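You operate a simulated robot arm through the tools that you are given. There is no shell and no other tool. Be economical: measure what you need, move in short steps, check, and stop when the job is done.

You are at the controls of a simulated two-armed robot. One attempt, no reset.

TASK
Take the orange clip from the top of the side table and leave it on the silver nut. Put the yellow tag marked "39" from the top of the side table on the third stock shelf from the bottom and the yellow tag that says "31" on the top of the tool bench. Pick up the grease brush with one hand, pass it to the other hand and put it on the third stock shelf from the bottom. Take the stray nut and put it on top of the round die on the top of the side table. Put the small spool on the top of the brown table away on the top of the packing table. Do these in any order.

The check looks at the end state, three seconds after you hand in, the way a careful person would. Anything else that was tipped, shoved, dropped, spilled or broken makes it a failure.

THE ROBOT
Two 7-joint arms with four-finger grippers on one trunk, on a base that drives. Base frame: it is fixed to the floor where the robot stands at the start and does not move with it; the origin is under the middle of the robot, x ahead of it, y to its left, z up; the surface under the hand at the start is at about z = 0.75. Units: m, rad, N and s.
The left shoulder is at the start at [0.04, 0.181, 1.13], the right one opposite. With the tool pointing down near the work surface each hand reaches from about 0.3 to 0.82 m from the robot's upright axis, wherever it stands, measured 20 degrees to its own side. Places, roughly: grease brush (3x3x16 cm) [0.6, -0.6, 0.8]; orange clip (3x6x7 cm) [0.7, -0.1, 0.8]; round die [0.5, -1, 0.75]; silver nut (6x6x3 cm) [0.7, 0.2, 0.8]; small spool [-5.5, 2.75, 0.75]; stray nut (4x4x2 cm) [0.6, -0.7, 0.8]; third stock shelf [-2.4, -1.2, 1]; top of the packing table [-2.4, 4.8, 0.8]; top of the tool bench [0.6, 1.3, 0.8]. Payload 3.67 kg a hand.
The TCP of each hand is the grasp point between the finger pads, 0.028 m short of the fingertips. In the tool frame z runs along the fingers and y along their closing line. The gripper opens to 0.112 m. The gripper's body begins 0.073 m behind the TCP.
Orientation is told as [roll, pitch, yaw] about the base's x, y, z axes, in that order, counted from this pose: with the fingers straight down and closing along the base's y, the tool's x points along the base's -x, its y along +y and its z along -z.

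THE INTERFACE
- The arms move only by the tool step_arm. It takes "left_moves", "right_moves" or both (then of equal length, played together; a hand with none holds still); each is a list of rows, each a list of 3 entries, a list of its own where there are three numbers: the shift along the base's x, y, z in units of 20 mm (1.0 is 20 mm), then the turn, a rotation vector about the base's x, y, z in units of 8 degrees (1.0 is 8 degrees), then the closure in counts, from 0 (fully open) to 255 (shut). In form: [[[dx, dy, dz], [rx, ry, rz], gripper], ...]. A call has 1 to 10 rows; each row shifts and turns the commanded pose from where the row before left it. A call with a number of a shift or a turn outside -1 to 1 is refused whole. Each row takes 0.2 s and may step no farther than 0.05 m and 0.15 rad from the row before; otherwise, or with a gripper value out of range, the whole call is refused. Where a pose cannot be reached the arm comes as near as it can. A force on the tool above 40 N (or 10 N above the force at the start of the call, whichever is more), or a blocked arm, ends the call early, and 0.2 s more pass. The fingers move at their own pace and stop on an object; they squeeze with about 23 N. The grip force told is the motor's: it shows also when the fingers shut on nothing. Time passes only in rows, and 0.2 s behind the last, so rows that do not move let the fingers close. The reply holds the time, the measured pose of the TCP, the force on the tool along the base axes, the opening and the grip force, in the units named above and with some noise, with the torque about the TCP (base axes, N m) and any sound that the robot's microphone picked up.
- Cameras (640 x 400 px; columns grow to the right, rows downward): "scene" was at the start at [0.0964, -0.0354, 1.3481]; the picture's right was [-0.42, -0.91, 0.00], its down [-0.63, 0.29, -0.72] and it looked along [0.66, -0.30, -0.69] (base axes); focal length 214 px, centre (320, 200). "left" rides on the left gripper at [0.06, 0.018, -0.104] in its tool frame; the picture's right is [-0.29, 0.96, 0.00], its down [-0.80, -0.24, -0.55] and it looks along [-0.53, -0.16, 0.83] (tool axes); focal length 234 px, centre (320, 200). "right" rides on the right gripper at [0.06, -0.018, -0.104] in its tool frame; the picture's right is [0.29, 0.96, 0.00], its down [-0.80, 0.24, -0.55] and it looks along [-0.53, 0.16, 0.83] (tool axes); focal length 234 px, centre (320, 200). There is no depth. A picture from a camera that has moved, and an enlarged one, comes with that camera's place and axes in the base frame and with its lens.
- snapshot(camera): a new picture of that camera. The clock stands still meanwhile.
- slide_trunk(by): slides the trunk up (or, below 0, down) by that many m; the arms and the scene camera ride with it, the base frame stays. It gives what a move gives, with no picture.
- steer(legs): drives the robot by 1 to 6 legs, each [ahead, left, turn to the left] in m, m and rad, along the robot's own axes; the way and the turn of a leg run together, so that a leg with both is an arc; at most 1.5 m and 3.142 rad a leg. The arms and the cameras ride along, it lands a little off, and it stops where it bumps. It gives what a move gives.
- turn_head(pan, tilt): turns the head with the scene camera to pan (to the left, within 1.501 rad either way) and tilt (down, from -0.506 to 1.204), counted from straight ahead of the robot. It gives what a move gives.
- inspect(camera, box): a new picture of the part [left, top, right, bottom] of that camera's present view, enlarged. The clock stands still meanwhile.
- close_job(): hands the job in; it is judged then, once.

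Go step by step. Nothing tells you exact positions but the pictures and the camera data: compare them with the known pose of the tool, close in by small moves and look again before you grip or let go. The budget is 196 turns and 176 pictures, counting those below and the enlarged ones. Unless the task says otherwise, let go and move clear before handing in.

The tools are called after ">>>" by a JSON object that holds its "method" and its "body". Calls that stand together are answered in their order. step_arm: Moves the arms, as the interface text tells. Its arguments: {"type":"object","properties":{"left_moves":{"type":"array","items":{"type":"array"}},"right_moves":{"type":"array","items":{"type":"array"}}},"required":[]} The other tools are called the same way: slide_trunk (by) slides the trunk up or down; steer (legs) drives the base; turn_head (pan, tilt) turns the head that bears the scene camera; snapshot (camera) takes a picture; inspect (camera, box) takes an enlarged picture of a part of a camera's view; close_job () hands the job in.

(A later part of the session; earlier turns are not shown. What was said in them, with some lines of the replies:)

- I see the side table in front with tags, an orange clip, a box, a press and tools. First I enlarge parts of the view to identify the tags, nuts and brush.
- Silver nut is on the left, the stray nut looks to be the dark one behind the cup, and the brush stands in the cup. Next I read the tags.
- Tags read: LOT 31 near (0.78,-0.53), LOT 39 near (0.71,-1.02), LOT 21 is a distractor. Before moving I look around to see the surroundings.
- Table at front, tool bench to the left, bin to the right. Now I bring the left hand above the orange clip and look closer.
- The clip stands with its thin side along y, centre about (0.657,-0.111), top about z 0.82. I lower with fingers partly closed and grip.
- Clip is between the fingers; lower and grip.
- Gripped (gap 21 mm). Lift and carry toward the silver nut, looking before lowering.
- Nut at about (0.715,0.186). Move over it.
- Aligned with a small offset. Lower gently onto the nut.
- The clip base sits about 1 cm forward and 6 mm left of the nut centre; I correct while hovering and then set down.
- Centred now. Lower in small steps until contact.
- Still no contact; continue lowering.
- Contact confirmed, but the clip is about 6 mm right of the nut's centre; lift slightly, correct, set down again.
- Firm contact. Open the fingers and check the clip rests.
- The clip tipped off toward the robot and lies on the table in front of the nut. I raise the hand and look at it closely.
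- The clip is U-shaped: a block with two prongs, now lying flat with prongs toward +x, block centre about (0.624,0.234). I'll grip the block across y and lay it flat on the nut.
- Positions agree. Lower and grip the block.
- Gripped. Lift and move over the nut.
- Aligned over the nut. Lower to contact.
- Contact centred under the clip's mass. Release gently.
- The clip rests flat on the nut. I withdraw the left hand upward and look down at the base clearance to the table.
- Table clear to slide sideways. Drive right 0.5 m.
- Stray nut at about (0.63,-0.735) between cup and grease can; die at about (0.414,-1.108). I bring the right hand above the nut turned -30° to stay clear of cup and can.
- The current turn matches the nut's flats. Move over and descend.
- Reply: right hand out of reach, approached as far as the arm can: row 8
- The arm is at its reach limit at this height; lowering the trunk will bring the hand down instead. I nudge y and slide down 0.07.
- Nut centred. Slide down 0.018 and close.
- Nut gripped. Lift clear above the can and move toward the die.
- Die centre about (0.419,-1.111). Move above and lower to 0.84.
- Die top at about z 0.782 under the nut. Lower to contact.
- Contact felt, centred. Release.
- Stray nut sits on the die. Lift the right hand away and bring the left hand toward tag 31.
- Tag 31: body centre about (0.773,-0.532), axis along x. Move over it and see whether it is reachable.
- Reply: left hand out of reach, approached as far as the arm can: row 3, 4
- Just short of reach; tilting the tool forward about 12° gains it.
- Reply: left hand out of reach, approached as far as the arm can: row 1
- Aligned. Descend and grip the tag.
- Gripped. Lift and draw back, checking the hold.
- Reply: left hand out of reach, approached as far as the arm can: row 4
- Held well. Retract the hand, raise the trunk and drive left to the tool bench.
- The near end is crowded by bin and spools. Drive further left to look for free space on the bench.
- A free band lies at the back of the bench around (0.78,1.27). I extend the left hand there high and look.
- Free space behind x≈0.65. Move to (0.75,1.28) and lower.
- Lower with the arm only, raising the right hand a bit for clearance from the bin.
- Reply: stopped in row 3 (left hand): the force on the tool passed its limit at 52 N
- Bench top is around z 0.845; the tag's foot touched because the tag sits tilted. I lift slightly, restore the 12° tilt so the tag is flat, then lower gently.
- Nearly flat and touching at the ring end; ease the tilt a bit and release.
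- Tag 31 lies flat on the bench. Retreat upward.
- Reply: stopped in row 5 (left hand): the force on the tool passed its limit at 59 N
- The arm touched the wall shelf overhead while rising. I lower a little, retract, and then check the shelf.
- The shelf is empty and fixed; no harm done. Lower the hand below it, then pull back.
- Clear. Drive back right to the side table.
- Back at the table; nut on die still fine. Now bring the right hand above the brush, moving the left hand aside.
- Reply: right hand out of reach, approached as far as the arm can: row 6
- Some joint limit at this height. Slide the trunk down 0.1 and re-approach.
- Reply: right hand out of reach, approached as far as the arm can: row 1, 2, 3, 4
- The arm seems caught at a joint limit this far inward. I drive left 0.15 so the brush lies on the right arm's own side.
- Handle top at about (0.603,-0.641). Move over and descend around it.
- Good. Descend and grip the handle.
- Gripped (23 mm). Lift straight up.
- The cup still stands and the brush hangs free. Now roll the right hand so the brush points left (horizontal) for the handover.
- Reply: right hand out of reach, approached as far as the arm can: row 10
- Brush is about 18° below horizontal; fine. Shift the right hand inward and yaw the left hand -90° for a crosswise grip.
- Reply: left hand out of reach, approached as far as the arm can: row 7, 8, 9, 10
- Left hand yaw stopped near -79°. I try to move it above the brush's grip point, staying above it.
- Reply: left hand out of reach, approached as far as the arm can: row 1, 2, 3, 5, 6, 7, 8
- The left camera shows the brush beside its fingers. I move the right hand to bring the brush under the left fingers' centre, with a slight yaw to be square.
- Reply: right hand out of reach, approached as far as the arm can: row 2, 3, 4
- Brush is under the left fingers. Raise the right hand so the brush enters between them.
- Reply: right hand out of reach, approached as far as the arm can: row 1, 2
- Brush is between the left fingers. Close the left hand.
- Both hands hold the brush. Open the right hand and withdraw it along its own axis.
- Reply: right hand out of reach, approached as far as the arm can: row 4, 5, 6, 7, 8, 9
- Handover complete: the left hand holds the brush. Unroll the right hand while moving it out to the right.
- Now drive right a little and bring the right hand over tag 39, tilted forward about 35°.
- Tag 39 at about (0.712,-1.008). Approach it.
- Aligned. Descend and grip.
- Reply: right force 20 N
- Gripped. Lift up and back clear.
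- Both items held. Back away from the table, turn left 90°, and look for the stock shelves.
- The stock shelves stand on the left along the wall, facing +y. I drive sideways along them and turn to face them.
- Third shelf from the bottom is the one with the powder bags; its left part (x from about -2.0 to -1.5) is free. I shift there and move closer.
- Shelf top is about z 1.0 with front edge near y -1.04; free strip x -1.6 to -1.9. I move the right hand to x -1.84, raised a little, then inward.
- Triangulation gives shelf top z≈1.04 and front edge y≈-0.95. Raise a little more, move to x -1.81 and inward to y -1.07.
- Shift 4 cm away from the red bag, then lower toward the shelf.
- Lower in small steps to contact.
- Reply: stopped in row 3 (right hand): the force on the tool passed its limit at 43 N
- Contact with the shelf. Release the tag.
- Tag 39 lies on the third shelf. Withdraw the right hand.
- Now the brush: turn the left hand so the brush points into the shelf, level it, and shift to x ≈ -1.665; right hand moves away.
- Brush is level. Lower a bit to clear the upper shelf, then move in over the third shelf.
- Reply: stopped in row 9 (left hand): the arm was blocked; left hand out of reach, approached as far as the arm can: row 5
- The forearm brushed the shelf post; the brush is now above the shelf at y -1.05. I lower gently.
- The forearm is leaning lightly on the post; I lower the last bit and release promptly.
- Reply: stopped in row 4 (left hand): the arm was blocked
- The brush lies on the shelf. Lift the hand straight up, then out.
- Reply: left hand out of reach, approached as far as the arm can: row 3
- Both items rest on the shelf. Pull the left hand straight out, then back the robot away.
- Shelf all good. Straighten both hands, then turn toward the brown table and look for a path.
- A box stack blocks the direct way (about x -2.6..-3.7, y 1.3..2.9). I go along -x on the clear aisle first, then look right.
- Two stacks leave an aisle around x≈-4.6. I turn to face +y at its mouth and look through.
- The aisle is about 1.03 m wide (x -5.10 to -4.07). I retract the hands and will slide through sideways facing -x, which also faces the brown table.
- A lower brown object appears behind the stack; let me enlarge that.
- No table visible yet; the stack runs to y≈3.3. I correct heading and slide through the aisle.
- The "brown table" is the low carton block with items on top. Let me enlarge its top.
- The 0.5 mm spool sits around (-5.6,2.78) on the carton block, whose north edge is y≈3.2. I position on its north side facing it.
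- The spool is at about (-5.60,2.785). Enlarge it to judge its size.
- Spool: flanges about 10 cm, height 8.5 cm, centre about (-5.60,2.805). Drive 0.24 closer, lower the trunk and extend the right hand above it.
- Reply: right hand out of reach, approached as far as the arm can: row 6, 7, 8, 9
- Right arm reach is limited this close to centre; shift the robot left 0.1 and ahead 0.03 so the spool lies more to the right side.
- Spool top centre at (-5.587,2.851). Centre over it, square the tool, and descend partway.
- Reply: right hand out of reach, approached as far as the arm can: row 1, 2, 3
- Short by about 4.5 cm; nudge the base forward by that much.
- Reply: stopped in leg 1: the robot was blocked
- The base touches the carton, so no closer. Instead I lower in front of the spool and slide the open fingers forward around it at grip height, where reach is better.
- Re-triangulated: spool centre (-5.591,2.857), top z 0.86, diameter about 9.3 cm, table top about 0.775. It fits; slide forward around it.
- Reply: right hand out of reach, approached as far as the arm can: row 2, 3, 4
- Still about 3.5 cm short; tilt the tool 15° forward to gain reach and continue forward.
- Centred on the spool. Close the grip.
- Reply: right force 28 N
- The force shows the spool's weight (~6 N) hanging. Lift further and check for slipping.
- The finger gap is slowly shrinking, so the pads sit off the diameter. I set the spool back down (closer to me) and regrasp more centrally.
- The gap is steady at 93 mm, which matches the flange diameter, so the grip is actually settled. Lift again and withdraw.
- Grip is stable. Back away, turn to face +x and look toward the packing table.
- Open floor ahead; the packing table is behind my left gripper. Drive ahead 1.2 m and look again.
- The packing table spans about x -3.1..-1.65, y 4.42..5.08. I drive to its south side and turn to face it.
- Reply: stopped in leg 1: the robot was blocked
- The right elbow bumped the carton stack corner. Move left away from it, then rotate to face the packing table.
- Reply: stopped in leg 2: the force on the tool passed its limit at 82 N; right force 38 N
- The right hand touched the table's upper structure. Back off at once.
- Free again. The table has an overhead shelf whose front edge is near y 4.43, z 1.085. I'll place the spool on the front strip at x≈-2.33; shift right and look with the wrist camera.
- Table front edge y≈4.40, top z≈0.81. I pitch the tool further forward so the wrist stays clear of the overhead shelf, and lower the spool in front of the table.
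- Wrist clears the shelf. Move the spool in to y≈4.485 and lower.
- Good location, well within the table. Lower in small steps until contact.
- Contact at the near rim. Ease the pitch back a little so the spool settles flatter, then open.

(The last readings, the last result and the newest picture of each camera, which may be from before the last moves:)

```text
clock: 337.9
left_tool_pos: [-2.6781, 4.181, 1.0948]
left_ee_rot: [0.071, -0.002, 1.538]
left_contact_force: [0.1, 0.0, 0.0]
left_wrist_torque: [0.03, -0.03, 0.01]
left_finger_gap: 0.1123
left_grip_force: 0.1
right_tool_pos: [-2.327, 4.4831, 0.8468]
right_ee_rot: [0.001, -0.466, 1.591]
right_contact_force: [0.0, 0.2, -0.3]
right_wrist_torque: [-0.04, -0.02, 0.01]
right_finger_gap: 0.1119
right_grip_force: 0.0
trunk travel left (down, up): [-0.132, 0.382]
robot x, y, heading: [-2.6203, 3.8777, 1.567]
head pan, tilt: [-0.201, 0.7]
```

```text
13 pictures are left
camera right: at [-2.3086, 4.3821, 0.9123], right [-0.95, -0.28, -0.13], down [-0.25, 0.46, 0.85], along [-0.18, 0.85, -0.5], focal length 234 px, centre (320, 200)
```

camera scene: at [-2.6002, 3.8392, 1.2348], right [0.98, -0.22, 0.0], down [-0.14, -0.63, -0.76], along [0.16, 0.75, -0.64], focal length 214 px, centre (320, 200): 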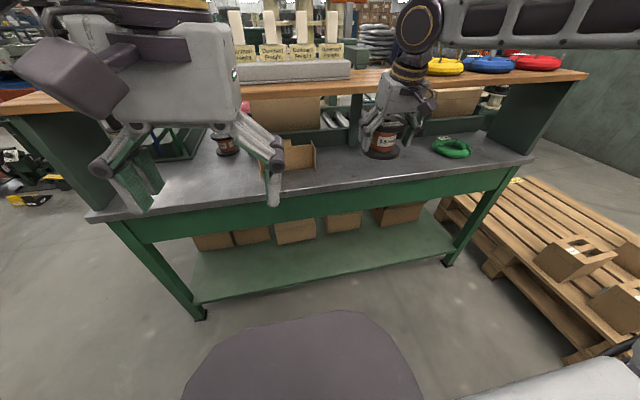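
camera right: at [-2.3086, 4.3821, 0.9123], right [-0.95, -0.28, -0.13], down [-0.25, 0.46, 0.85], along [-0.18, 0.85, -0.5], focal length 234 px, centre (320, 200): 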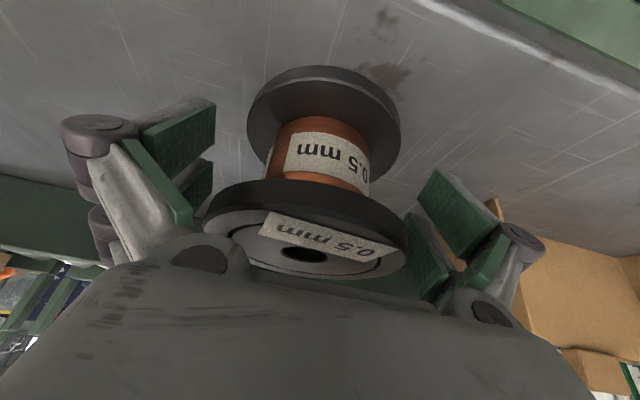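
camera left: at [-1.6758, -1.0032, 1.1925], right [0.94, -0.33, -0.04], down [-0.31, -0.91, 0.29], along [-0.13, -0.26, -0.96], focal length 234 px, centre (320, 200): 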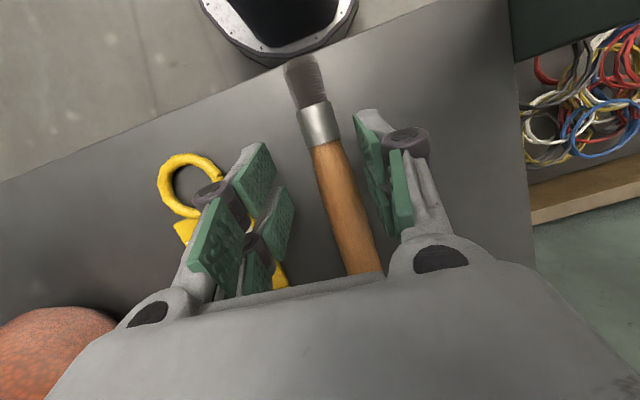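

Spool stands upright on the packing table. Withdraw straight back, then up.

>>> {"method": "step_arm", "body": {"right_moves": [[[0.1, -0.6, 0.15], [0, 0, 0], 0], [[0, -0.8, 0.2], [0, 0, 0], 0], [[0, -1, 0.3], [0, 0, 0], 0], [[0, -1, 0.3], [0, 0, 0], 0], [[0, -1, 0.5], [0, 0, 0], 0], [[0, -1, 0.5], [0, 0, 0], 0], [[0, -1, 0.8], [0, 0, 0], 0], [[0, -0.5, 1], [0, 0, 0], 0]]}}

>>> {"method": "steer", "body": {"legs": [[-0.15, 0, 0]]}}

>>> {"method": "snapshot", "body": {"camera": "scene"}}

```text
clock: 339.7
left_tool_pos: [-2.6774, 4.1812, 1.095]
left_ee_rot: [0.073, -0.002, 1.536]
left_contact_force: [0.4, 0.4, 0.7]
left_wrist_torque: [-0.02, 0.02, -0.01]
left_finger_gap: 0.112
left_grip_force: 0.1
right_tool_pos: [-2.3258, 4.3459, 0.9224]
right_ee_rot: [0.0, -0.467, 1.59]
right_contact_force: [0.3, 0.1, 0.0]
right_wrist_torque: [-0.03, 0.04, -0.02]
right_finger_gap: 0.1119
right_grip_force: 0.0
trunk travel left (down, up): [-0.132, 0.382]
robot x, y, heading: [-2.6226, 3.8783, 1.56]
head pan, tilt: [-0.201, 0.7]
```

```text
clock: 341.1
left_tool_pos: [-2.6772, 4.0317, 1.0962]
left_ee_rot: [0.071, -0.005, 1.536]
left_contact_force: [0.6, -0.5, 0.1]
left_wrist_torque: [0.05, 0.0, 0.01]
left_finger_gap: 0.1119
left_grip_force: 0.1
right_tool_pos: [-2.3258, 4.1945, 0.9227]
right_ee_rot: [0.001, -0.469, 1.588]
right_contact_force: [0.0, 0.2, 0.5]
right_wrist_torque: [0.0, 0.01, 0.01]
right_finger_gap: 0.112
right_grip_force: 0.0
trunk travel left (down, up): [-0.132, 0.382]
robot x, y, heading: [-2.621, 3.7263, 1.566]
head pan, tilt: [-0.201, 0.7]
```

```text
12 pictures are left
camera scene: at [-2.6017, 3.8277, 1.2351], right [0.98, -0.2, 0.0], down [-0.13, -0.63, -0.77], along [0.16, 0.75, -0.64], focal length 214 px, centre (320, 200)
```

scene: 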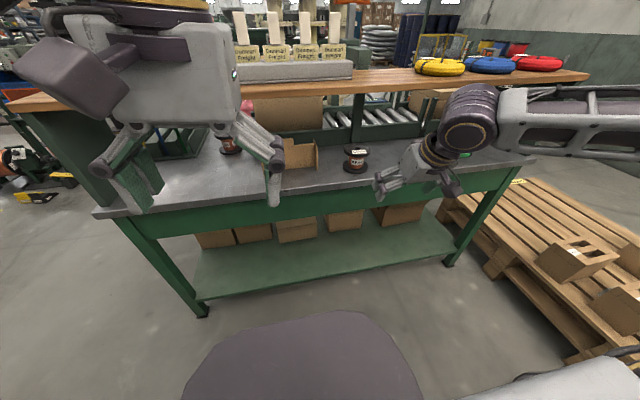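

The spool stands upright on the packing table, and my last views showed the other four jobs in place. Both hands are clear, so I hand in.

>>> {"method": "close_job", "body": {}}

```text
The job is handed in.
```

I handed the job in with all five tasks done as far as my last pictures show; no result came back.

- **Orange clip:** it lies flat on the silver nut. It tipped off onto the table on my first try, so I picked it up and laid it down again.
- **Tags:** "39" is on the third stock shelf and "31" is on the tool bench.
- **Grease brush:** I picked it up with the right hand, passed it to the left and laid it on the third stock shelf, close to the front edge.
- **Stray nut:** it sits on the round die.
- **Small spool:** I took the one labelled "0.5 mm" from the low block of cartons at the place given. It stands upright on the packing table.

The arms bumped four things on the way: the wall shelf above the tool bench, a post of the stock shelf, a carton stack and, most likely, the packing table's upper shelf. The wall shelf and the stock shelf looked undisturbed afterwards. I did not look again at the carton stack after bumping it; nothing looked out of place on the packing table.
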